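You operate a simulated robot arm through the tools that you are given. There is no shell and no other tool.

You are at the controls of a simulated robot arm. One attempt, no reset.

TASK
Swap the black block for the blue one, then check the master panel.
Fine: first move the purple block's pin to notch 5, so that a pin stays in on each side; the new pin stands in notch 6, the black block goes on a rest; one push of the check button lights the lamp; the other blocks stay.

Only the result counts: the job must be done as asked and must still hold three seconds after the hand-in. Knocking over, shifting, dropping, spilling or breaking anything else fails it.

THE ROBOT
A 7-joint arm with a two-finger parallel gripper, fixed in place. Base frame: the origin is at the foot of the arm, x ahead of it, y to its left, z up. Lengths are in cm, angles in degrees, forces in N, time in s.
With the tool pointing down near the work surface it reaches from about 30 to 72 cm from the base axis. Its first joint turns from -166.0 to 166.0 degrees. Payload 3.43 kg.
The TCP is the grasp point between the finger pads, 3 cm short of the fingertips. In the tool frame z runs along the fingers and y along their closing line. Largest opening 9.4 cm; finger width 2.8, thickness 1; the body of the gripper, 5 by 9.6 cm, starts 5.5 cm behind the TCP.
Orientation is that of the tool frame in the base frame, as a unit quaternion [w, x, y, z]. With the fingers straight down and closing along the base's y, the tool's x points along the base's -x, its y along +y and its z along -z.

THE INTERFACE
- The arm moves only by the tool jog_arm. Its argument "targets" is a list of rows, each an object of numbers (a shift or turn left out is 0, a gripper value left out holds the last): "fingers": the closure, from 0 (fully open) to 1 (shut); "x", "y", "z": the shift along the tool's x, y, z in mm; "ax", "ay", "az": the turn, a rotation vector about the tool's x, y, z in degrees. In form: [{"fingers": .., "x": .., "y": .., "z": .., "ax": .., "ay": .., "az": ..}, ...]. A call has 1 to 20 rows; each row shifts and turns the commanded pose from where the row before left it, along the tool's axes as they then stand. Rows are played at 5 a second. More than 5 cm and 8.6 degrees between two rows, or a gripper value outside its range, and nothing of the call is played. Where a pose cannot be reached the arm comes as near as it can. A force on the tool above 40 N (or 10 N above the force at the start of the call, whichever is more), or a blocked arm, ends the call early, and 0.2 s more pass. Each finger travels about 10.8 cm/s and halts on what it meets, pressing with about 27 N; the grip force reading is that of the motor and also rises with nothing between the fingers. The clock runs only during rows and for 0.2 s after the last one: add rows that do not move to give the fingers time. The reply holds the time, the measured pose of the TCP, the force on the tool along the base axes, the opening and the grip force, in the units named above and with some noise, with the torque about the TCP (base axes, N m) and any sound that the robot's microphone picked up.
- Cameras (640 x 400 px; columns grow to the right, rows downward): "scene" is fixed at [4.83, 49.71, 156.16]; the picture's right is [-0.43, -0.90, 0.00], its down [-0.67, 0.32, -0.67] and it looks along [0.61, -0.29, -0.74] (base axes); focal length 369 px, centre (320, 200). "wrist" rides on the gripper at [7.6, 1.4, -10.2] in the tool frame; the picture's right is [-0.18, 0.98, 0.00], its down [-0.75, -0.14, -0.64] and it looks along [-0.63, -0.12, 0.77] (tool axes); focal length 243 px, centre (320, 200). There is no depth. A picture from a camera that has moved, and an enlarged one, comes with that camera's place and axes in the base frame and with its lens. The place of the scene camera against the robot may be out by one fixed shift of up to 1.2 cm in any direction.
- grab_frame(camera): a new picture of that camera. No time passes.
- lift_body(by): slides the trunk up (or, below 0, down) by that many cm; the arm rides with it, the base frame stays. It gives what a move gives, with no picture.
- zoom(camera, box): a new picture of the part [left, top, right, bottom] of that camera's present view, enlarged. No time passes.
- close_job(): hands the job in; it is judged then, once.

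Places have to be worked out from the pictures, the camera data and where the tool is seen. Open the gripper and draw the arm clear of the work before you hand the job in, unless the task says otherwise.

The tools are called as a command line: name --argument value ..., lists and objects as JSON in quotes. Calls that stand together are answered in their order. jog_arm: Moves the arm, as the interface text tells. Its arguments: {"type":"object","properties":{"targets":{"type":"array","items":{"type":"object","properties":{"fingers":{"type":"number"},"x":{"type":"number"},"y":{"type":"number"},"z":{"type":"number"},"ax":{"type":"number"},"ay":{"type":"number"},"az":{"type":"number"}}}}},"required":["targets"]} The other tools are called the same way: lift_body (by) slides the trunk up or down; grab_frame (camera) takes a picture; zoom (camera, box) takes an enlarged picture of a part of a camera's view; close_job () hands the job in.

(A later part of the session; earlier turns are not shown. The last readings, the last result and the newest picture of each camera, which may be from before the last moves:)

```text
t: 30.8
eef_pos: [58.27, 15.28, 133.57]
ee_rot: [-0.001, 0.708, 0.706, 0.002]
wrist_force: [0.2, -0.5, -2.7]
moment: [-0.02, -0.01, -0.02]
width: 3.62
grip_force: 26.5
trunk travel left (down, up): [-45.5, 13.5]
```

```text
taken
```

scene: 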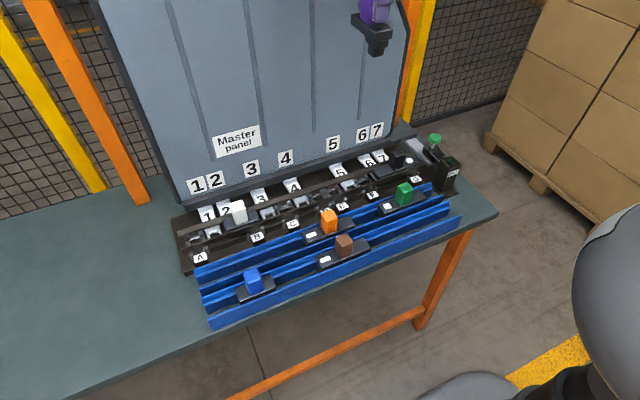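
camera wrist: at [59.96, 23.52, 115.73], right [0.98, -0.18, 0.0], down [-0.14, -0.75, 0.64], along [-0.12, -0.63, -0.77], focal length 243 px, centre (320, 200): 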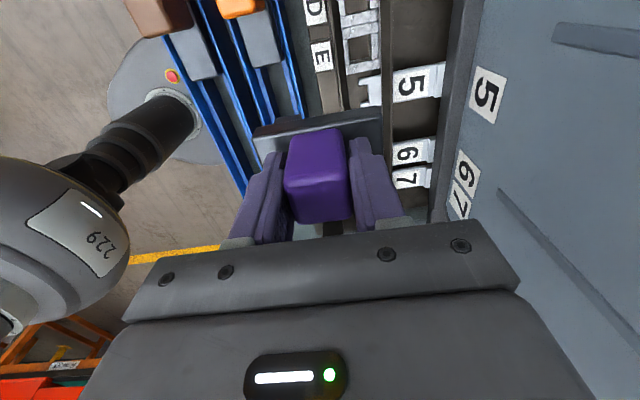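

zoom --camera "scene" --box '[340, 10, 420, 60]'

```text
8.00 times, centred on (380, 35) of scene
camera zoom: at [4.83, 49.71, 156.16], right [-0.43, -0.9, 0.0], down [-0.67, 0.32, -0.67], along [0.61, -0.29, -0.74], focal length 2949 px, centre (-160, 1520)
```

zoom: 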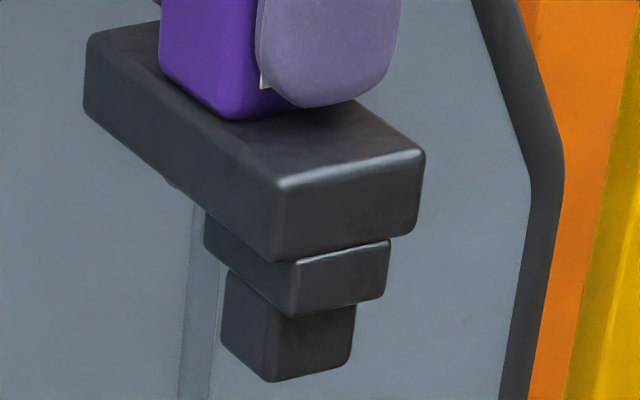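

Now the shape is clear: base ~1.65 thick, a collar (3.4×2.2, ~1.25 tall) and a pin ~2.0×1.9, ~1.7 tall, centred across the width. So the collar rests on the fork plane and the pin's rear edge just caught the fork's inner bottom (x≈64.15); it needs to sit about 2 mm nearer in x. I bring the trunk back down first.

lift_body --by -28

jog_arm --targets '[{"az": -8}, {"az": -8}, {"az": -8}, {"az": -8}, {"az": -8}, {"az": -8}, {"az": -8}, {"az": -8}, {"az": -8}, {"az": -8}, {"az": -8}, {"az": -2}, {}, {}]'

```text
t: 33.7
eef_pos: [58.46, 15.73, 105.38]
ee_rot: [0.0, 0.707, 0.707, 0.0]
wrist_force: [-0.3, -1.1, -1.6]
moment: [-0.01, 0.01, -0.01]
width: 3.62
grip_force: 27.1
trunk travel left (down, up): [-17.5, 41.5]
```

```text
t: 36.7
eef_pos: [58.56, 15.68, 105.38]
ee_rot: [0.0, 0.0, 1.0, 0.0]
wrist_force: [0.3, -0.6, -2.4]
moment: [0.0, 0.01, -0.02]
width: 3.62
grip_force: 27.3
trunk travel left (down, up): [-17.5, 41.5]
```

Pose restored. From here I take a sharp view of fork 5 and the two bars to measure the channel in x.

zoom --camera "wrist" --box '[220, 90, 340, 165]'

zoom --camera "wrist" --box '[340, 70, 460, 145]'

```text
5.33 times, centred on (280, 128) of wrist
camera zoom: at [50.92, 17.3, 115.7], right [0.18, 0.98, 0.0], down [0.75, -0.14, 0.64], along [0.63, -0.12, -0.77], focal length 1294 px, centre (533, 587)
```

zoom: 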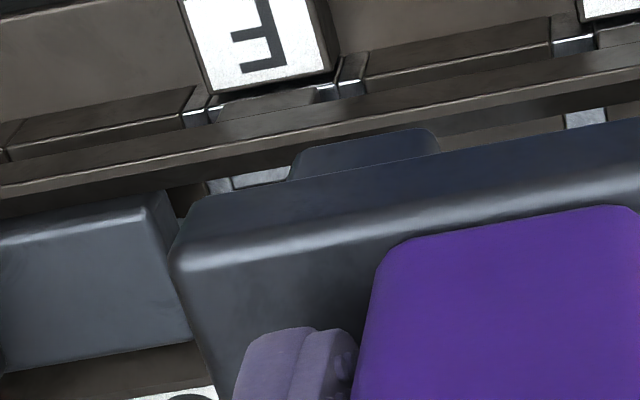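

```text
5.33 times, centred on (400, 108) of wrist
camera zoom: at [50.92, 17.3, 115.7], right [0.18, 0.98, 0.0], down [0.75, -0.14, 0.64], along [0.63, -0.12, -0.77], focal length 1294 px, centre (-107, 693)
```

zoom: 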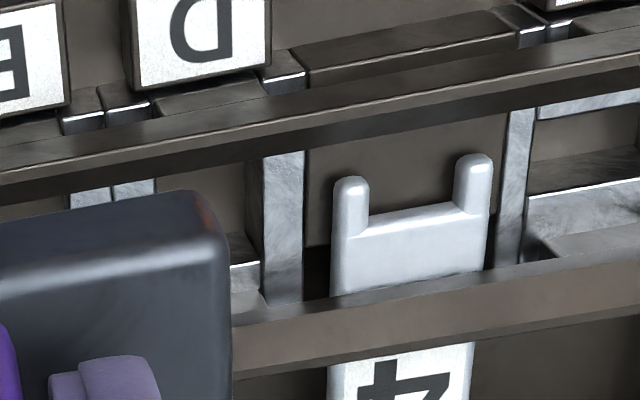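

The channel has slack toward the front (-x): the D-seated block stood near the back bar. I return over fork 5 with x 2.2 mm nearer and stop just above the fork plane.

jog_arm --targets '[{"x": -25}, {"x": -22.8, "z": 20}, {"z": 35}, {"z": 35}, {"z": 20}, {"z": 8}, {}, {}]'

zoom --camera "scene" --box '[332, 174, 364, 194]'

zoom --camera "wrist" --box '[230, 85, 350, 160]'

```text
t: 38.5
eef_pos: [63.36, 15.84, 93.59]
ee_rot: [0.0, 0.0, 1.0, 0.0]
wrist_force: [0.2, -0.2, -2.0]
moment: [-0.02, 0.0, 0.01]
width: 3.59
grip_force: 27.1
trunk travel left (down, up): [-17.5, 41.5]
```

```text
16.00 times, centred on (348, 184) of scene
camera zoom: at [4.83, 49.71, 156.16], right [-0.43, -0.9, 0.0], down [-0.67, 0.32, -0.67], along [0.61, -0.29, -0.74], focal length 5898 px, centre (-128, 456)
```

zoom: 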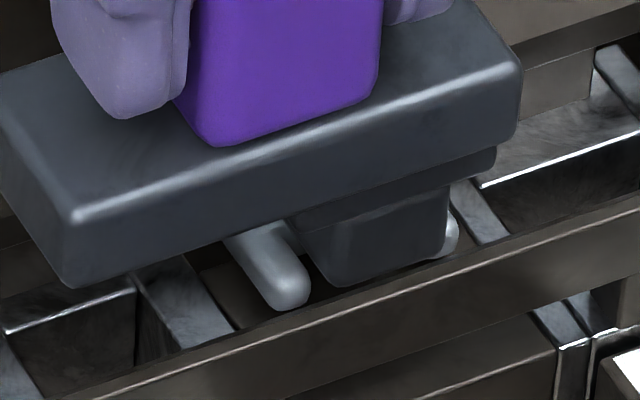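

```text
5.33 times, centred on (290, 122) of wrist
camera zoom: at [55.76, 17.39, 103.92], right [0.18, 0.98, 0.0], down [0.75, -0.14, 0.64], along [0.63, -0.12, -0.77], focal length 1294 px, centre (480, 613)
```

zoom: 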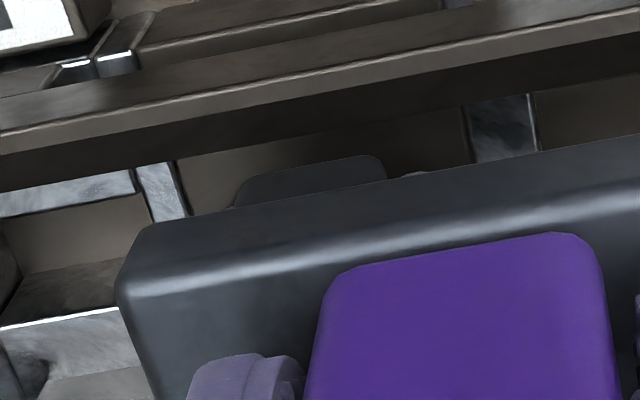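

By the wrist view the pin is aligned in y within 1 mm, but its rear edge is still about 1–2 mm beyond the fork's inner bottom. I shift 2.5 mm more toward -x and lower in 3 mm steps.

jog_arm --targets '[{"x": 2.5}, {"z": 3}, {"z": 3}, {"z": 3}, {"z": 3}, {}]'

```text
t: 39.9
eef_pos: [62.92, 15.85, 92.61]
ee_rot: [0.002, 0.0, 1.0, 0.0]
wrist_force: [0.3, 2.2, 20.8]
moment: [-0.41, -0.1, 0.02]
width: 3.65
grip_force: 27.7
trunk travel left (down, up): [-17.5, 41.5]
```

Fx is now ~0 (rear is clear), and Fy=+2.2 N says the -y prong now touches; the first trial touched the +y prong. The centre lies between, so I back off, move +0.7 mm in y and retry.

jog_arm --targets '[{"z": -4}, {"y": 0.7}, {"z": 2}, {"z": 2}, {"z": 1}, {}]'

```text
t: 41.3
eef_pos: [62.96, 15.94, 92.35]
ee_rot: [0.001, 0.0, 1.0, -0.001]
wrist_force: [0.7, 1.4, 19.4]
moment: [-0.45, -0.14, -0.02]
width: 3.65
grip_force: 26.9
trunk travel left (down, up): [-17.5, 41.5]
```

Still contact, with Fy=+1.4 and the contact point at y≈13.3. I take a close look at the prongs and pin in this pressed position.

zoom --camera "scene" --box '[332, 174, 364, 194]'

zoom --camera "wrist" --box '[250, 90, 346, 150]'

```text
16.00 times, centred on (348, 184) of scene
camera zoom: at [4.83, 49.71, 156.16], right [-0.43, -0.9, 0.0], down [-0.67, 0.32, -0.67], along [0.61, -0.29, -0.74], focal length 5898 px, centre (-128, 456)
```

zoom: 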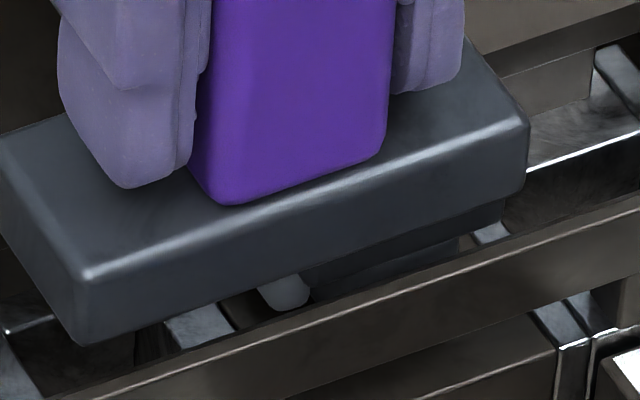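

```text
6.67 times, centred on (298, 120) of wrist
camera zoom: at [55.33, 17.41, 102.74], right [0.18, 0.98, 0.0], down [0.75, -0.14, 0.64], along [0.63, -0.12, -0.77], focal length 1618 px, centre (467, 733)
```

zoom: 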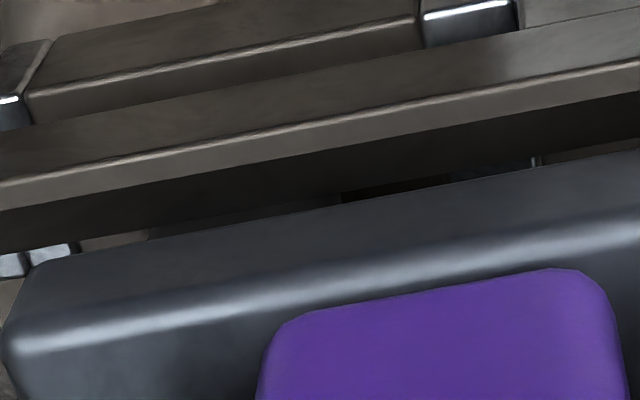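

Both prongs seem to share the load (contact centroids y≈14.3 in trial 1, ≈13.3 afterwards), so the true centre lies only ~0.5 mm further +y. I back off, set y +0.5 mm and x +3 mm back toward the channel centre, and press again gently.

jog_arm --targets '[{"z": -5}, {"y": 0.5, "x": -3}, {"z": 3}, {"z": 2}, {"z": 1}, {}]'

```text
t: 42.7
eef_pos: [63.13, 16.03, 92.46]
ee_rot: [0.002, 0.0, 1.0, 0.0]
wrist_force: [-1.8, -1.4, 21.0]
moment: [-0.45, 0.1, -0.01]
width: 3.63
grip_force: 27.3
trunk travel left (down, up): [-17.5, 41.5]
```

Contact is now clearly on the +y prong (y≈14.6), only 0.5 mm away from the previous trial. Before more probing I want exact fork dimensions, so I lift and position the camera almost vertically above fork 5.

jog_arm --targets '[{"z": -10}, {"z": -30}, {"z": -30}, {"z": -25, "x": -15}, {"x": -20}, {}, {}]'

zoom --camera "wrist" --box '[248, 20, 344, 80]'

grab_frame --camera "wrist"

```text
t: 43.9
eef_pos: [65.39, 15.77, 101.77]
ee_rot: [-0.004, -0.004, 1.0, 0.0]
wrist_force: [-45.0, -11.1, 3.1]
moment: [1.88, -7.52, 1.28]
width: 3.6
grip_force: 26.5
trunk travel left (down, up): [-17.5, 41.5]
stopped in row 5: the force on the tool passed its limit at 59 N (the readings are from after the stop); the commanded pose is now the measured one
```

```text
6.67 times, centred on (296, 50) of wrist
camera zoom: at [57.86, 17.29, 112.16], right [0.18, 0.98, 0.0], down [0.76, -0.13, 0.64], along [0.63, -0.12, -0.77], focal length 1618 px, centre (480, 1200)
```

zoom: 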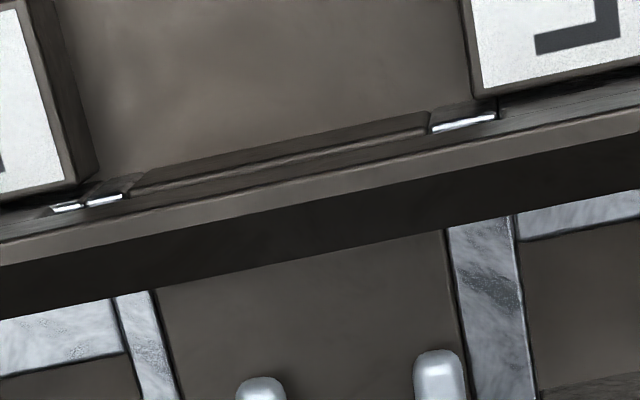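

```text
taken
camera wrist: at [57.86, 17.29, 112.16], right [0.18, 0.98, 0.0], down [0.76, -0.13, 0.64], along [0.63, -0.12, -0.77], focal length 243 px, centre (320, 200)
```

wrist: 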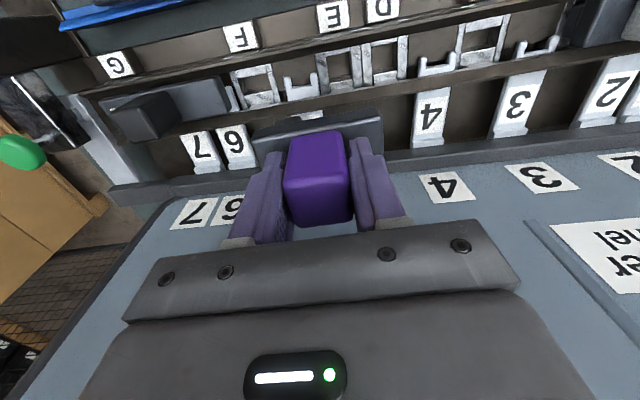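

The upper hand touched the back board (force mostly along -x, ~17 cm above the TCP), so x must stay below about 64.5 at this height. I back away 2.5 cm immediately.

jog_arm --targets '[{"x": 10}, {"x": 15}, {}, {}]'

grab_frame --camera "scene"

zoom --camera "wrist" --box '[248, 50, 344, 110]'

```text
t: 44.9
eef_pos: [63.55, 15.88, 101.52]
ee_rot: [-0.007, -0.002, 1.0, -0.001]
wrist_force: [0.8, 0.8, -2.7]
moment: [0.04, -0.02, 0.01]
width: 3.61
grip_force: 27.0
trunk travel left (down, up): [-17.5, 41.5]
```

```text
taken
```

scene: 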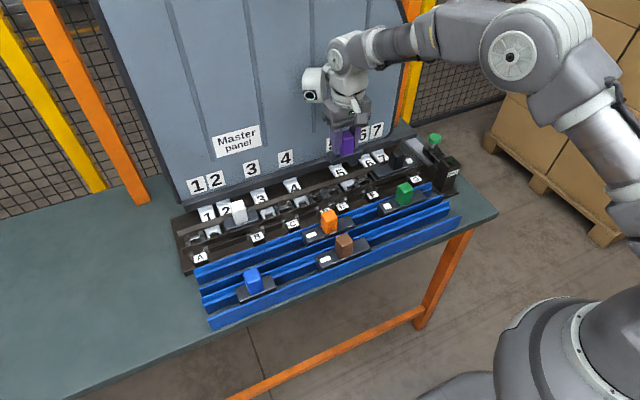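

```text
6.67 times, centred on (296, 80) of wrist
camera zoom: at [56.07, 17.47, 111.82], right [0.18, 0.98, -0.01], down [0.76, -0.14, 0.63], along [0.62, -0.12, -0.77], focal length 1618 px, centre (480, 1000)
```

zoom: 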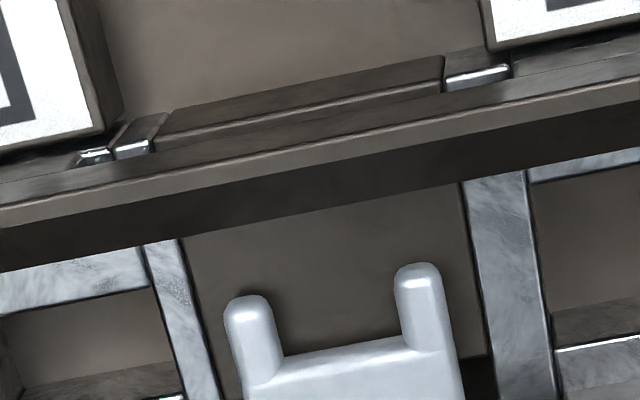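

The board contact left a ~0.8° tilt in the commanded pose; I correct it, retreat to x≈58 and then raise the trunk again to measure the pin's y-width precisely against the measured fork gap (~2.08 cm).

jog_arm --targets '[{"ay": -0.8, "az": 0.2, "ax": -0.1}, {"x": 25}, {"x": 25}, {}, {}]'

lift_body --by 28

grab_frame --camera "scene"

```text
t: 46.1
eef_pos: [58.61, 15.74, 101.41]
ee_rot: [0.001, 0.0, 1.0, -0.001]
wrist_force: [-0.8, 0.1, -3.5]
moment: [-0.01, 0.01, 0.01]
width: 3.62
grip_force: 26.9
trunk travel left (down, up): [-17.5, 41.5]
```

```text
t: 48.4
eef_pos: [58.12, 15.54, 126.56]
ee_rot: [-0.01, -0.001, 1.0, -0.004]
wrist_force: [3.9, -0.1, -10.4]
moment: [-0.32, 0.96, -0.09]
width: 3.6
grip_force: 27.7
trunk travel left (down, up): [-43.4, 15.6]
stopped: the force on the tool passed its limit at 55 N (the readings are from after the stop); the commanded pose is now the measured one
```

```text
taken
```

scene: 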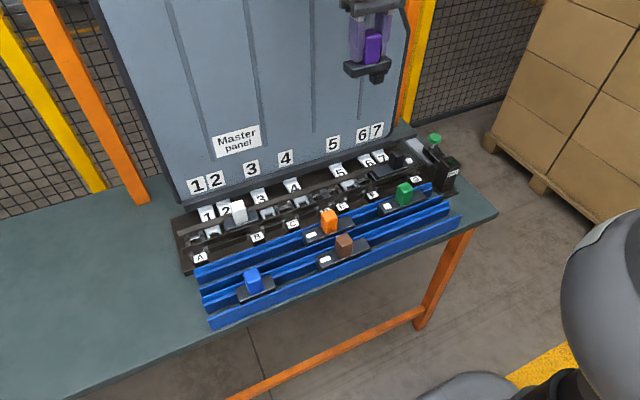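

The lift stopped at 126.6 on a contact force (something above, Fz negative). I take the measurement zoom now from this position, then back down.

zoom --camera "scene" --box '[340, 46, 404, 86]'

grab_frame --camera "wrist"

zoom --camera "scene" --box '[300, 0, 460, 100]'

```text
10.00 times, centred on (372, 66) of scene
camera zoom: at [4.83, 49.71, 156.16], right [-0.43, -0.9, 0.0], down [-0.67, 0.32, -0.67], along [0.61, -0.29, -0.74], focal length 3686 px, centre (-200, 1540)
```

zoom: 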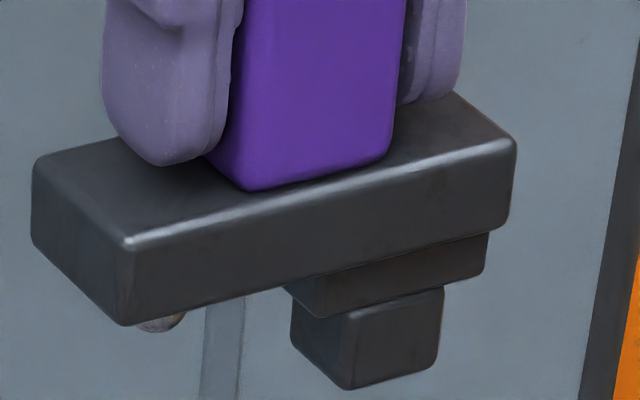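

```text
taken
camera wrist: at [50.75, 17.19, 137.05], right [0.18, 0.98, -0.01], down [0.77, -0.14, 0.63], along [0.62, -0.12, -0.78], focal length 243 px, centre (320, 200)
```

wrist: 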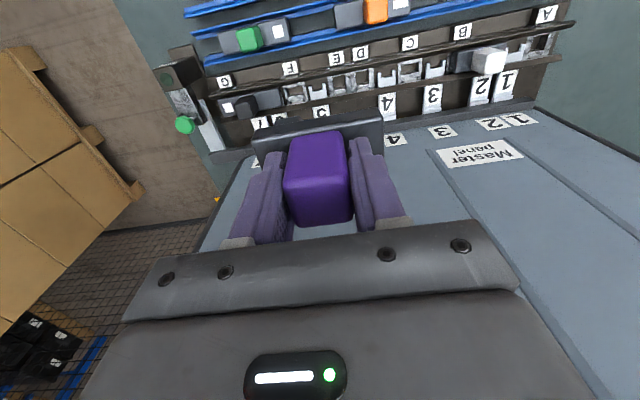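

```text
4.00 times, centred on (380, 50) of scene
camera zoom: at [4.83, 49.71, 156.16], right [-0.43, -0.9, 0.0], down [-0.67, 0.32, -0.67], along [0.61, -0.29, -0.74], focal length 1474 px, centre (80, 800)
```

zoom: 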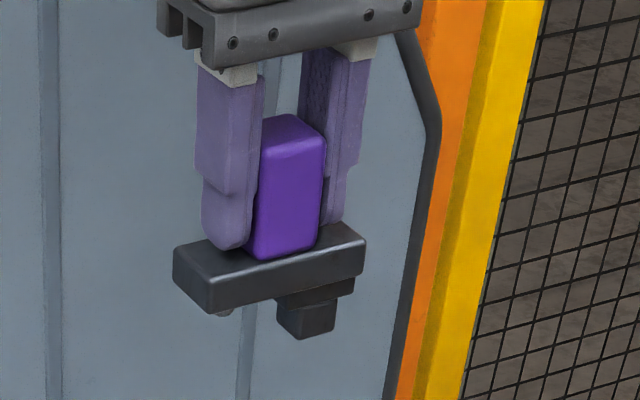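

This view shows everything: collar plus pin (≈1.95–2.0 cm wide) at one end and a small dome foot at the other end. The fork gap is ≈2.08, so the fit is tight and needs sub-millimetre centring. I lower the trunk back to its starting height.

lift_body --by -25.9

```text
t: 51.1
eef_pos: [58.12, 15.63, 100.88]
ee_rot: [-0.008, 0.0, 1.0, -0.003]
wrist_force: [-0.5, -0.1, -3.2]
moment: [-0.01, -0.02, 0.0]
width: 3.61
grip_force: 27.3
trunk travel left (down, up): [-17.5, 41.5]
```

I level the tool again (about -0.9° about y, -0.35° about x) and check the readings.

jog_arm --targets '[{"ay": -0.92, "ax": -0.34}, {}, {}, {}]'

zoom --camera "scene" --box '[290, 120, 410, 195]'

```text
t: 52.1
eef_pos: [58.07, 15.61, 100.85]
ee_rot: [0.0, -0.001, 1.0, -0.001]
wrist_force: [0.2, -0.7, -2.3]
moment: [0.02, 0.01, 0.01]
width: 3.61
grip_force: 27.2
trunk travel left (down, up): [-17.5, 41.5]
```

```text
5.33 times, centred on (350, 158) of scene
camera zoom: at [4.83, 49.71, 156.16], right [-0.43, -0.9, 0.0], down [-0.67, 0.32, -0.67], along [0.61, -0.29, -0.74], focal length 1966 px, centre (160, 427)
```

zoom: 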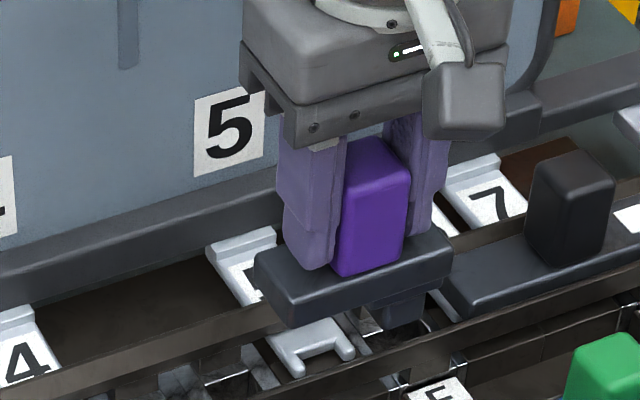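

Tool is level and the block is still firmly held. I go back over fork 5 aiming at measured (63.25, 15.98) and stop just above contact to re-read the position.

jog_arm --targets '[{"x": -25, "y": 3.7}, {"x": -27, "z": 20}, {"z": 30}, {"z": 20}, {"z": 3}, {}, {}]'

zoom --camera "wrist" --box '[250, 95, 330, 145]'

```text
t: 53.7
eef_pos: [63.22, 15.79, 93.46]
ee_rot: [0.0, -0.001, 1.0, -0.002]
wrist_force: [0.3, -0.2, -2.5]
moment: [0.01, 0.0, 0.01]
width: 3.63
grip_force: 27.2
trunk travel left (down, up): [-17.5, 41.5]
```

```text
8.00 times, centred on (290, 120) of wrist
camera zoom: at [55.68, 17.44, 103.79], right [0.18, 0.98, 0.0], down [0.75, -0.14, 0.64], along [0.63, -0.12, -0.77], focal length 1941 px, centre (560, 840)
```

zoom: 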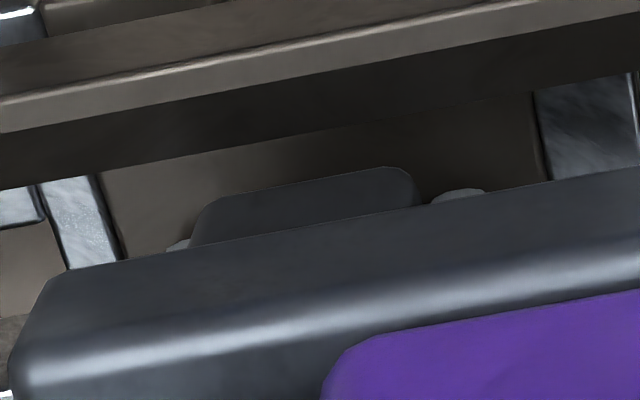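

The view suggests the pin is within about 1 mm of centre. I lower until light contact and read where it touches.

jog_arm --targets '[{"z": 4}, {"z": 3}, {"z": 2}, {"z": 1}, {}, {}]'

```text
t: 55.1
eef_pos: [63.15, 15.95, 92.55]
ee_rot: [0.0, -0.001, 1.0, -0.001]
wrist_force: [-2.1, -1.5, 1.1]
moment: [-0.2, 0.18, -0.07]
width: 3.6
grip_force: 27.3
trunk travel left (down, up): [-17.5, 41.5]
```

Light contact with sideways forces toward -x and -y (2.1 and 1.5 N versus 3.6 N vertical): the pin is riding on rounded edges and wants to go -x, -y. I follow: 1 mm to -x, 0.5 mm to -y, then press 2 mm.

jog_arm --targets '[{"x": 1.0, "y": -0.5}, {"z": 1}, {"z": 1}, {}]'

```text
t: 56.1
eef_pos: [63.12, 15.85, 92.44]
ee_rot: [0.001, -0.001, 1.0, 0.0]
wrist_force: [-0.8, -0.5, 13.3]
moment: [-0.31, 0.03, 0.04]
width: 3.64
grip_force: 26.2
trunk travel left (down, up): [-17.5, 41.5]
```

Contact is still on the +y side (y≈14.15). I slide -0.3 mm at a time with this light pressure, looking for a drop.

jog_arm --targets '[{"y": -0.3}, {"y": -0.3}, {"z": 0.5}, {}]'

```text
t: 57.1
eef_pos: [63.01, 15.89, 92.37]
ee_rot: [0.002, 0.0, 1.0, 0.001]
wrist_force: [0.7, 3.0, 17.9]
moment: [-0.24, -0.12, 0.06]
width: 3.63
grip_force: 26.9
trunk travel left (down, up): [-17.5, 41.5]
```

The contact looks flat and spans both prongs, and the pictures show only shallow floor at the number forks, but deep windows at the letters. So the wide lug (patch end) belongs in a letter window and the small dome peg at the other end is the "pin" standing in the numbered fork. Purple is lug D / pin 4. For pin 5 with F left free for blue, purple must be turned 180° (lug E, pin 5). I lift off and retreat to free space to turn it.

jog_arm --targets '[{"z": -10}, {"z": -30}, {"z": -40}, {"z": -20, "x": 20}, {"x": 40}, {"x": 40}, {"x": 40}, {}, {}]'

jog_arm --targets '[{"az": 8}, {"az": 8}, {"az": 8}, {"az": 8}, {"az": 8}, {"az": 8}, {"az": 8}, {"az": 8}, {"az": 8}, {"az": 8}, {"az": 8}, {"az": 2}, {}, {}]'

```text
t: 59.1
eef_pos: [49.09, 15.81, 102.33]
ee_rot: [0.0, -0.001, 1.0, -0.001]
wrist_force: [-0.2, 0.0, -2.9]
moment: [0.01, 0.01, -0.02]
width: 3.62
grip_force: 26.7
trunk travel left (down, up): [-17.5, 41.5]
```

```text
t: 62.1
eef_pos: [49.05, 15.88, 102.29]
ee_rot: [0.0, 0.707, 0.707, -0.001]
wrist_force: [-0.5, 0.1, -2.2]
moment: [-0.02, 0.01, -0.03]
width: 3.65
grip_force: 26.6
trunk travel left (down, up): [-17.5, 41.5]
```

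At +90° everything is fine; I continue the second quarter turn here, where the camera stays well away from the board.

jog_arm --targets '[{"az": 8}, {"az": 8}, {"az": 8}, {"az": 8}, {"az": 8}, {"az": 8}, {"az": 8}, {"az": 8}, {"az": 8}, {"az": 8}, {"az": 8}, {"az": 2}, {}, {}]'

grab_frame --camera "scene"

grab_frame --camera "wrist"

```text
t: 65.1
eef_pos: [49.29, 15.78, 102.31]
ee_rot: [0.001, 1.0, 0.0, 0.0]
wrist_force: [0.3, 0.7, -2.7]
moment: [-0.02, -0.01, 0.0]
width: 3.6
grip_force: 26.4
trunk travel left (down, up): [-17.5, 41.5]
```

```text
taken
```

scene: 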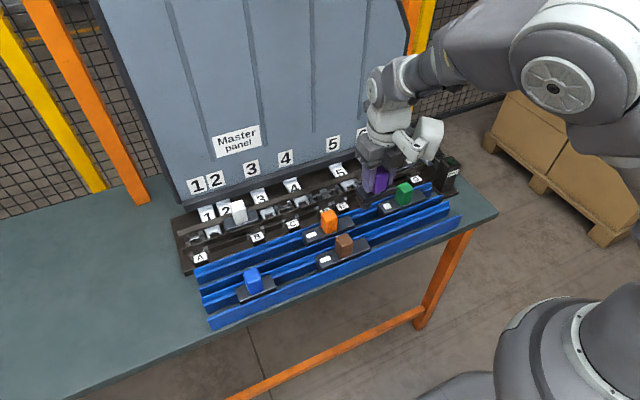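

```text
taken
camera wrist: at [56.81, 14.55, 112.58], right [-0.18, -0.98, 0.0], down [-0.75, 0.14, 0.64], along [-0.63, 0.12, -0.77], focal length 243 px, centre (320, 200)
```

wrist: 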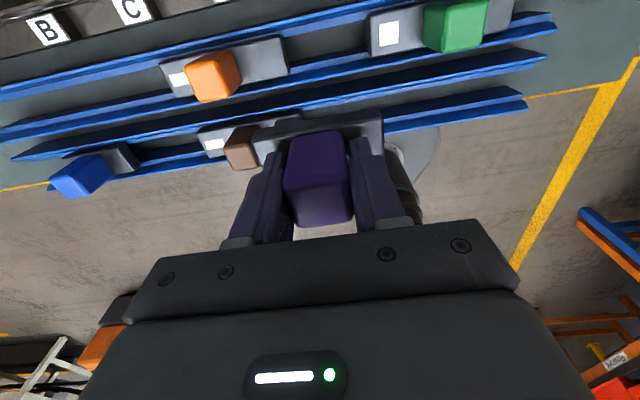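

The 180° turn works. The front rest is free from about y -5 to 18 (brown spans 18–31), with channel centre x≈45.2. I move the flipped purple block over (45, 8) and look at the rest before setting it down for a regrasp.

jog_arm --targets '[{"x": -15, "y": 26}, {"x": -15, "y": 26}, {"x": -14, "y": 26}, {"z": 20}, {"z": 13}, {}, {}]'

grab_frame --camera "wrist"

zoom --camera "scene" --box '[320, 170, 480, 270]'

```text
t: 66.7
eef_pos: [44.6, 8.21, 98.91]
ee_rot: [0.001, 1.0, 0.0, 0.0]
wrist_force: [0.1, -1.3, -2.5]
moment: [-0.02, -0.01, 0.02]
width: 3.63
grip_force: 27.7
trunk travel left (down, up): [-17.5, 41.5]
```

```text
taken
camera wrist: at [52.35, 6.9, 109.21], right [-0.18, -0.98, 0.0], down [-0.75, 0.14, 0.64], along [-0.63, 0.12, -0.77], focal length 243 px, centre (320, 200)
```

wrist: 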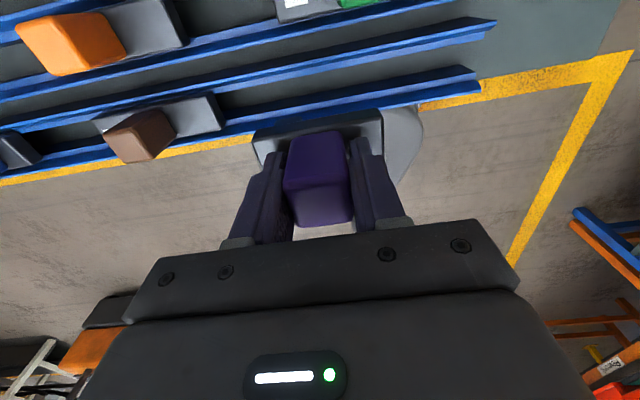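

```text
4.00 times, centred on (400, 220) of scene
camera zoom: at [4.83, 49.71, 156.16], right [-0.43, -0.9, 0.0], down [-0.67, 0.32, -0.67], along [0.61, -0.29, -0.74], focal length 1474 px, centre (0, 120)
```

zoom: 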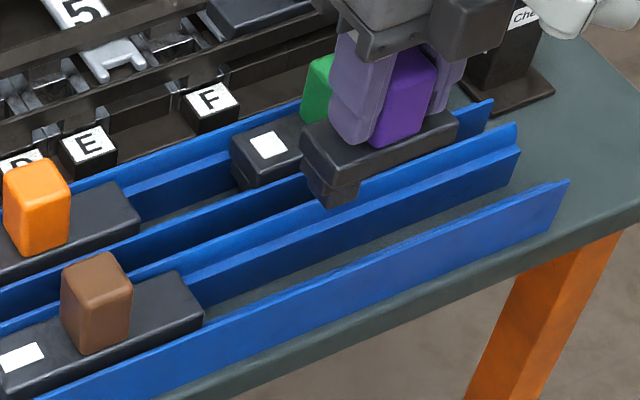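

I zoom the wrist view on the brown block in its rest to get the channel's x in the same camera frame as the held block.

zoom --camera "wrist" --box '[80, 60, 272, 180]'

zoom --camera "wrist" --box '[240, 50, 432, 170]'

```text
3.33 times, centred on (176, 120) of wrist
camera zoom: at [52.35, 6.9, 109.21], right [-0.18, -0.98, 0.0], down [-0.75, 0.14, 0.64], along [-0.63, 0.12, -0.77], focal length 809 px, centre (800, 467)
```

zoom: 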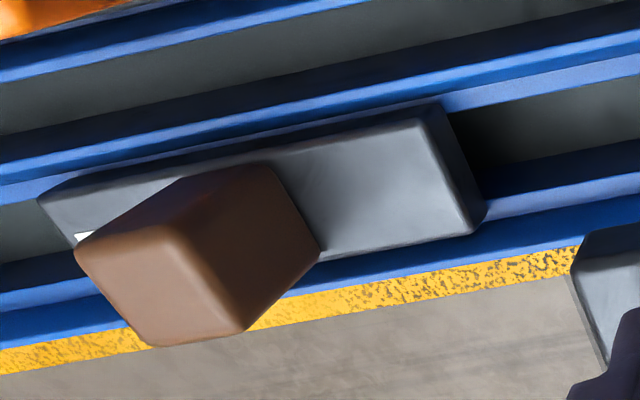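

```text
3.33 times, centred on (336, 110) of wrist
camera zoom: at [52.35, 6.9, 109.21], right [-0.18, -0.98, 0.0], down [-0.75, 0.14, 0.64], along [-0.63, 0.12, -0.77], focal length 809 px, centre (267, 500)
```

zoom: 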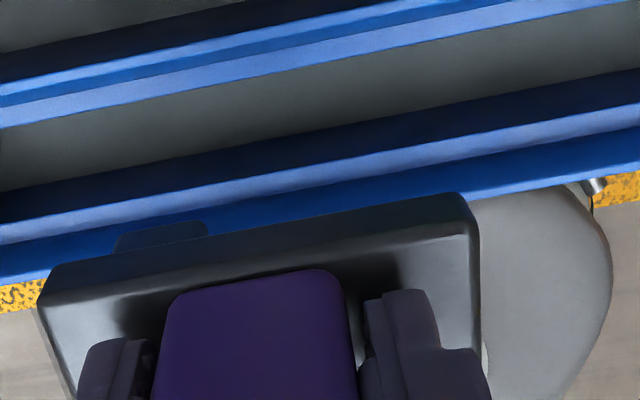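

In this camera frame the rest channel centre is x≈45.5 and the held block's centre is about 0.6–0.9 cm short of it. I shift +7 mm in x and lower 5 cm to compare at nearly equal depth.

jog_arm --targets '[{"x": 7}, {"z": 20}, {"z": 20}, {"z": 10}, {}, {}]'

zoom --camera "wrist" --box '[100, 30, 420, 230]'

zoom --camera "scene" --box '[360, 180, 440, 230]'

```text
t: 68.1
eef_pos: [45.48, 8.06, 93.93]
ee_rot: [0.001, 1.0, 0.001, 0.001]
wrist_force: [-0.3, 0.9, -2.1]
moment: [-0.02, -0.02, 0.02]
width: 3.61
grip_force: 26.5
trunk travel left (down, up): [-17.5, 41.5]
```

```text
2.00 times, centred on (260, 130) of wrist
camera zoom: at [53.05, 6.69, 104.29], right [-0.18, -0.98, 0.0], down [-0.75, 0.14, 0.64], along [-0.63, 0.12, -0.77], focal length 485 px, centre (440, 340)
```

zoom: 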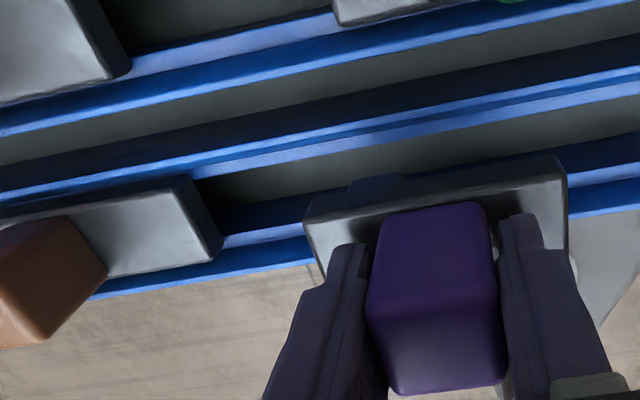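

```text
8.00 times, centred on (400, 205) of scene
camera zoom: at [4.83, 49.71, 156.16], right [-0.43, -0.9, 0.0], down [-0.67, 0.32, -0.67], along [0.61, -0.29, -0.74], focal length 2949 px, centre (-320, 160)
```

zoom: 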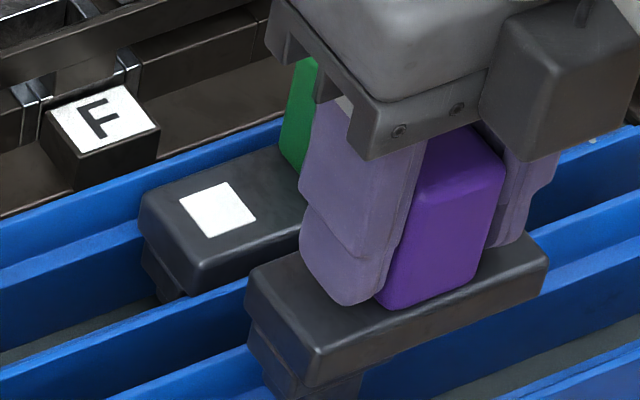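

Comparing with brown at the same camera, the held block still needs about +3 mm in x. I apply it and lower gently toward the seated height (TCP z≈89.0), watching force.

jog_arm --targets '[{"x": 3}, {"z": 10}, {"z": 10}, {"z": 8}, {"z": 5}, {}]'

```text
t: 69.5
eef_pos: [45.74, 8.06, 90.63]
ee_rot: [0.0, 1.0, 0.0, 0.001]
wrist_force: [-2.5, 0.5, -3.3]
moment: [0.05, 0.2, 0.05]
width: 3.59
grip_force: 27.5
trunk travel left (down, up): [-17.5, 41.5]
```

A small side force Fx=-2.5 N at lug height means the lug brushes the +x ledge; I shift 1.5 mm back and continue down.

jog_arm --targets '[{"x": -1.5}, {"z": 4}, {"z": 4}, {"z": 3}, {}]'

```text
t: 70.7
eef_pos: [45.66, 8.11, 89.67]
ee_rot: [0.0, 1.0, 0.0, 0.0]
wrist_force: [0.1, 1.0, -2.1]
moment: [0.03, 0.01, -0.03]
width: 3.64
grip_force: 27.1
trunk travel left (down, up): [-17.5, 41.5]
```

Forces are clean again. I continue down in 2 mm steps until the base rests.

jog_arm --targets '[{"z": 2}, {"z": 2}, {"z": 2}, {"z": 1}, {}]'

zoom --camera "scene" --box '[350, 180, 446, 240]'

```text
t: 71.9
eef_pos: [45.58, 8.01, 88.9]
ee_rot: [0.001, 1.0, 0.001, 0.0]
wrist_force: [-0.4, -0.2, -3.5]
moment: [0.01, 0.08, -0.03]
width: 3.61
grip_force: 27.3
trunk travel left (down, up): [-17.5, 41.5]
```

```text
6.67 times, centred on (398, 210) of scene
camera zoom: at [4.83, 49.71, 156.16], right [-0.43, -0.9, 0.0], down [-0.67, 0.32, -0.67], along [0.61, -0.29, -0.74], focal length 2457 px, centre (-200, 133)
```

zoom: 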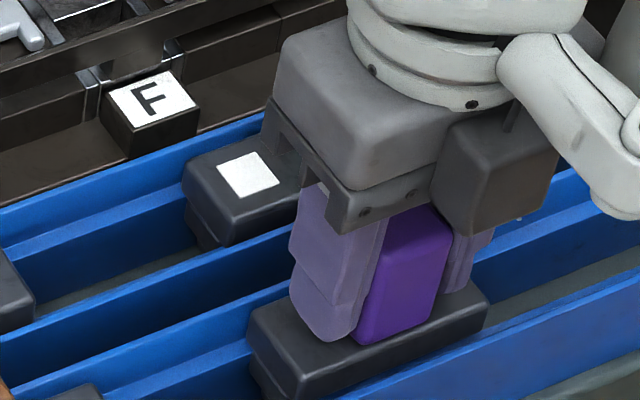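

No vertical support yet; I continue in 1 mm steps.

jog_arm --targets '[{"z": 1}, {"z": 1}, {"z": 1}, {}]'

```text
t: 72.9
eef_pos: [45.59, 8.21, 88.72]
ee_rot: [0.0, 1.0, 0.0, 0.002]
wrist_force: [0.8, 1.9, 17.0]
moment: [0.05, 0.13, -0.05]
width: 3.64
grip_force: 27.3
trunk travel left (down, up): [-17.5, 41.5]
```

The block is now seated (≈19 N spread near its middle, z 88.7). I relieve 1 mm, open the fingers and lift straight up.

jog_arm --targets '[{"z": -1}, {"fingers": 0.5}, {"fingers": 0.2}, {"fingers": 0.0}, {"fingers": 0.0}]'

grab_frame --camera "wrist"

```text
t: 74.1
eef_pos: [45.59, 8.11, 88.72]
ee_rot: [0.001, 1.0, 0.001, -0.001]
wrist_force: [0.0, 0.0, -0.2]
moment: [0.0, 0.0, 0.0]
width: 9.43
grip_force: 0.0
trunk travel left (down, up): [-17.5, 41.5]
```

```text
taken
camera wrist: at [53.29, 6.74, 99.01], right [-0.18, -0.98, 0.0], down [-0.75, 0.14, 0.64], along [-0.63, 0.12, -0.77], focal length 243 px, centre (320, 200)
```

wrist: 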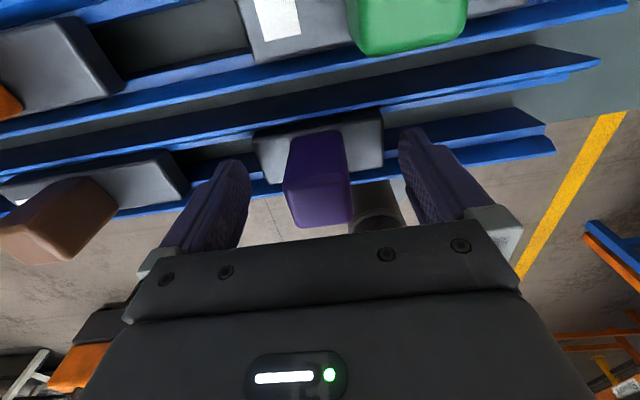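

Purple rests stably. I lift 12 cm and turn the hand back to the normal yaw.

jog_arm --targets '[{"z": -20}, {"z": -35}, {"z": -35}, {"z": -30}, {"az": -8}, {"az": -8}, {"az": -8}, {"az": -8}, {"az": -8}, {"az": -8}, {"az": -8}, {"az": -8}, {"az": -8}, {"az": -8}, {"az": -8}, {"az": -8}, {}]'

jog_arm --targets '[{"az": -8}, {"az": -8}, {"az": -8}, {"az": -8}, {"az": -8}, {"az": -8}, {"az": -8}, {"az": -8}, {"az": -8}, {"az": -8}, {"az": -4}, {}, {}]'

grab_frame --camera "wrist"

```text
t: 77.7
eef_pos: [45.61, 8.06, 100.67]
ee_rot: [0.0, 0.668, 0.744, 0.0]
wrist_force: [0.5, -0.1, -1.0]
moment: [0.01, 0.01, 0.05]
width: 9.41
grip_force: 0.0
trunk travel left (down, up): [-17.5, 41.5]
```

```text
t: 80.5
eef_pos: [45.64, 8.08, 100.82]
ee_rot: [0.0, -0.002, 1.0, -0.001]
wrist_force: [-0.5, 0.8, 0.1]
moment: [-0.01, 0.04, 0.05]
width: 9.41
grip_force: 0.0
trunk travel left (down, up): [-17.5, 41.5]
```

```text
taken
camera wrist: at [38.08, 9.53, 111.08], right [0.18, 0.98, 0.0], down [0.75, -0.14, 0.64], along [0.63, -0.12, -0.77], focal length 243 px, centre (320, 200)
```

wrist: 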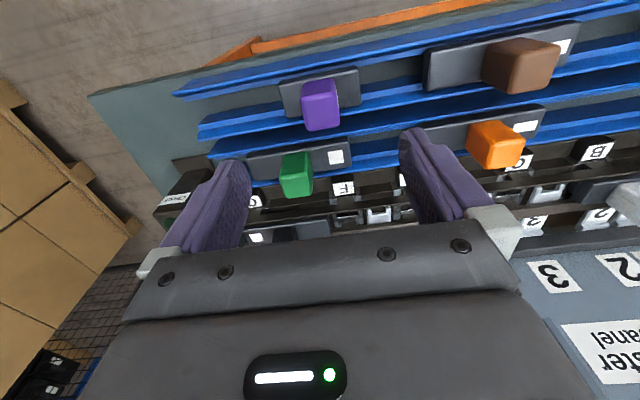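

Yaw is restored (0.2° off). I zoom on purple to find its exact position for regrasping.

zoom --camera "wrist" --box '[240, 55, 400, 155]'

```text
4.00 times, centred on (320, 105) of wrist
camera zoom: at [38.08, 9.53, 111.08], right [0.18, 0.98, 0.0], down [0.75, -0.14, 0.64], along [0.63, -0.12, -0.77], focal length 970 px, centre (320, 580)
```

zoom: 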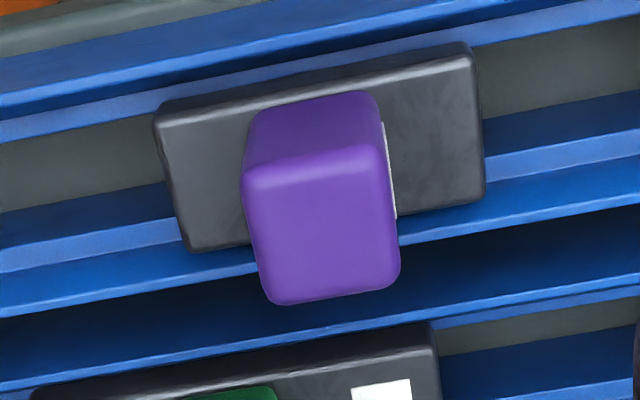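

Purple's base is at x 44.1–47.3, y 4.25–12.15 with its patch now on +y; knob centre ≈(45.8, 8.2). I descend with a small correction to grasp it at yaw 0.

jog_arm --targets '[{"x": -1, "y": 1.2, "az": 0.2}, {"z": 30}, {"z": 30}, {"z": 30}, {"z": 20}, {"z": 9}, {}, {}]'

grab_frame --camera "wrist"

```text
t: 82.3
eef_pos: [45.55, 8.08, 88.65]
ee_rot: [0.0, 0.001, 1.0, 0.0]
wrist_force: [-0.8, -0.4, 0.1]
moment: [0.01, 0.02, -0.01]
width: 9.41
grip_force: 0.3
trunk travel left (down, up): [-17.5, 41.5]
```

```text
taken
camera wrist: at [38.01, 9.63, 99.01], right [0.19, 0.98, 0.0], down [0.75, -0.14, 0.64], along [0.63, -0.12, -0.77], focal length 243 px, centre (320, 200)
```

wrist: 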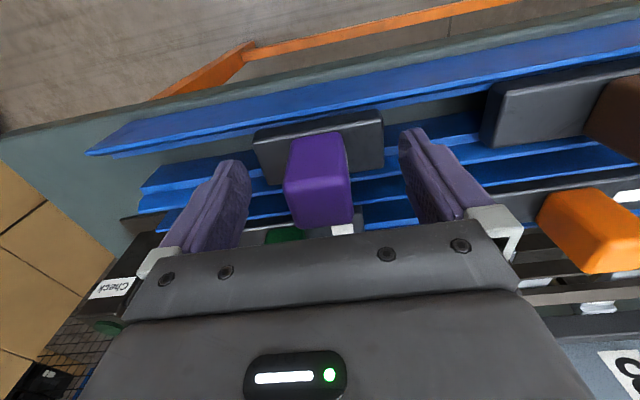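

The knob is centred between the fingers at z 88.65. I close the gripper.

jog_arm --targets '[{"fingers": 0.5}, {"fingers": 1.0}, {"fingers": 1.0}, {"fingers": 1.0}, {"fingers": 1.0}]'

jog_arm --targets '[{"z": -5}, {"z": -10}, {"z": -30}, {"z": -40}, {"z": -40}, {}, {}]'

zoom --camera "wrist" --box '[200, 50, 440, 200]'

```text
t: 83.5
eef_pos: [45.62, 8.05, 88.74]
ee_rot: [0.0, 0.0, 1.0, 0.0]
wrist_force: [0.2, -0.3, -0.4]
moment: [0.03, -0.01, 0.02]
width: 3.6
grip_force: 26.9
trunk travel left (down, up): [-17.5, 41.5]
```

```text
t: 85.1
eef_pos: [45.62, 8.16, 101.12]
ee_rot: [0.0, 0.002, 1.0, -0.001]
wrist_force: [0.5, -0.5, -3.4]
moment: [0.0, 0.0, 0.01]
width: 3.63
grip_force: 27.1
trunk travel left (down, up): [-17.5, 41.5]
```

```text
2.67 times, centred on (320, 125) of wrist
camera zoom: at [38.03, 9.75, 111.52], right [0.19, 0.98, 0.0], down [0.75, -0.14, 0.64], along [0.63, -0.12, -0.77], focal length 647 px, centre (320, 400)
```

zoom: 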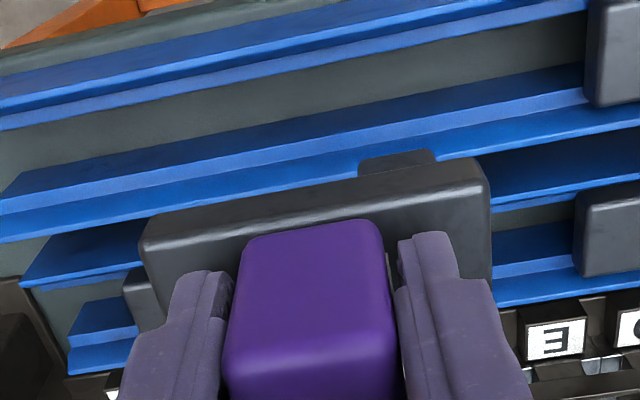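

The flipped block is lifted; its lug now hangs at the +y end. I carry it over slots E/5, aiming for measured (63.28, 15.95).

jog_arm --targets '[{"x": -36, "y": 15.7}, {"x": -36, "y": 15.7}, {"x": -36, "y": 15.7}, {"x": -36, "y": 15.7}, {"x": -32.8, "y": 15.7}, {}, {}, {}]'

zoom --camera "wrist" --box '[240, 50, 400, 150]'

```text
t: 86.9
eef_pos: [63.46, 16.02, 101.48]
ee_rot: [0.0, 0.001, 1.0, -0.001]
wrist_force: [0.1, 0.9, -2.6]
moment: [0.0, 0.01, -0.02]
width: 3.63
grip_force: 27.3
trunk travel left (down, up): [-17.5, 41.5]
```

```text
4.00 times, centred on (320, 100) of wrist
camera zoom: at [55.95, 17.57, 111.71], right [0.19, 0.98, 0.0], down [0.75, -0.14, 0.64], along [0.63, -0.12, -0.77], focal length 970 px, centre (320, 600)
```

zoom: 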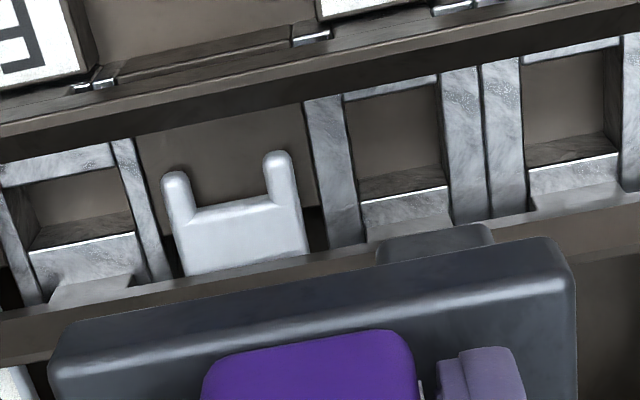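

The lug lines up with window E just as it did with D earlier; x needs about 2 mm toward the front. I correct and lower to just above the frames.

jog_arm --targets '[{"x": 2}, {"z": 30}, {"z": 30}, {"z": 18}, {}, {}]'

zoom --camera "wrist" --box '[240, 70, 400, 170]'

zoom --camera "scene" --box '[310, 160, 374, 200]'

```text
t: 88.3
eef_pos: [63.17, 15.98, 93.46]
ee_rot: [0.001, 0.001, 1.0, -0.001]
wrist_force: [0.6, -0.2, -3.1]
moment: [0.0, 0.0, 0.01]
width: 3.63
grip_force: 27.2
trunk travel left (down, up): [-17.5, 41.5]
```

```text
4.00 times, centred on (320, 120) of wrist
camera zoom: at [55.57, 17.53, 103.77], right [0.19, 0.98, 0.0], down [0.75, -0.14, 0.64], along [0.63, -0.12, -0.77], focal length 970 px, centre (320, 520)
```

zoom: 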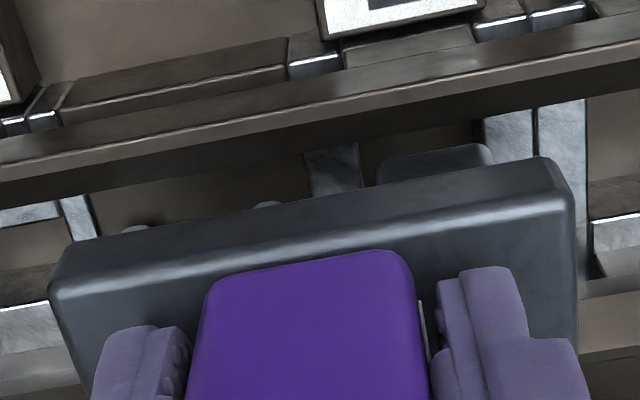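

```text
10.00 times, centred on (342, 180) of scene
camera zoom: at [4.83, 49.71, 156.16], right [-0.43, -0.9, 0.0], down [-0.67, 0.32, -0.67], along [0.61, -0.29, -0.74], focal length 3686 px, centre (100, 400)
```

zoom: 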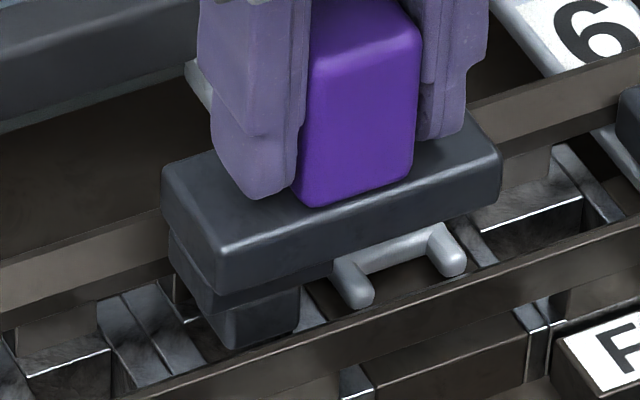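

The lug hangs over window E (about 2 mm toward +y of its centre, window ≈2.55 wide), and the far end over fork 5. I shift -1.5 mm in y and lower in small steps.

jog_arm --targets '[{"y": -1.5}, {"z": 5}, {"z": 5}, {"z": 4}, {}]'

```text
t: 89.5
eef_pos: [63.24, 15.8, 91.9]
ee_rot: [0.0, 0.002, 1.0, -0.001]
wrist_force: [0.5, -0.2, -2.8]
moment: [-0.02, -0.05, -0.03]
width: 3.61
grip_force: 26.6
trunk travel left (down, up): [-17.5, 41.5]
```

The lug has passed the frame plane without contact (z 91.9, no force). I continue in 2 mm steps to the seat near 90.8.

jog_arm --targets '[{"z": 3}, {"z": 3}, {"z": 2}, {"z": 2}, {}]'

zoom --camera "scene" --box '[300, 155, 396, 215]'

```text
t: 90.7
eef_pos: [63.17, 15.87, 91.0]
ee_rot: [0.001, 0.001, 1.0, -0.001]
wrist_force: [2.4, -0.2, -1.7]
moment: [-0.06, -0.11, 0.05]
width: 3.61
grip_force: 26.9
trunk travel left (down, up): [-17.5, 41.5]
```

```text
6.67 times, centred on (348, 185) of scene
camera zoom: at [4.83, 49.71, 156.16], right [-0.43, -0.9, 0.0], down [-0.67, 0.32, -0.67], along [0.61, -0.29, -0.74], focal length 2457 px, centre (133, 300)
```

zoom: 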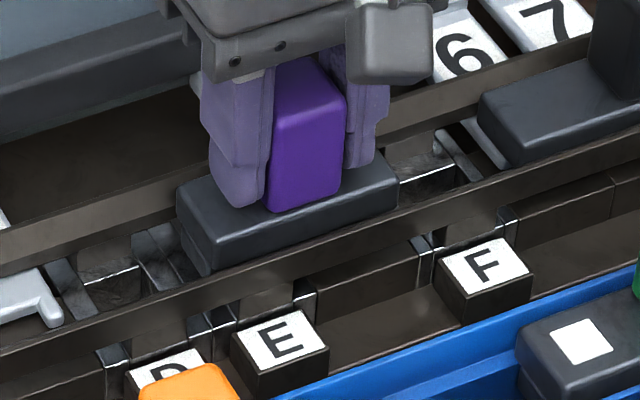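

Only a slight Fx=+2.4 N (front bar guiding the base). I ease 1 mm toward +x and settle the last few millimetres.

jog_arm --targets '[{"x": -1}, {"z": 2}, {"z": 1}, {"z": 1}, {}]'

```text
t: 91.9
eef_pos: [63.46, 15.74, 90.66]
ee_rot: [0.0, 0.001, 1.0, -0.001]
wrist_force: [-1.0, 0.3, -1.7]
moment: [-0.01, 0.14, -0.05]
width: 3.59
grip_force: 27.2
trunk travel left (down, up): [-17.5, 41.5]
```

Not yet bearing on anything; I continue in 1 mm steps until the vertical force rises.

jog_arm --targets '[{"z": 1}, {"z": 1}, {}]'

```text
t: 92.7
eef_pos: [63.44, 15.7, 90.46]
ee_rot: [0.0, 0.001, 1.0, -0.001]
wrist_force: [-1.4, 0.6, -2.7]
moment: [-0.02, 0.1, -0.03]
width: 3.63
grip_force: 26.2
trunk travel left (down, up): [-17.5, 41.5]
```

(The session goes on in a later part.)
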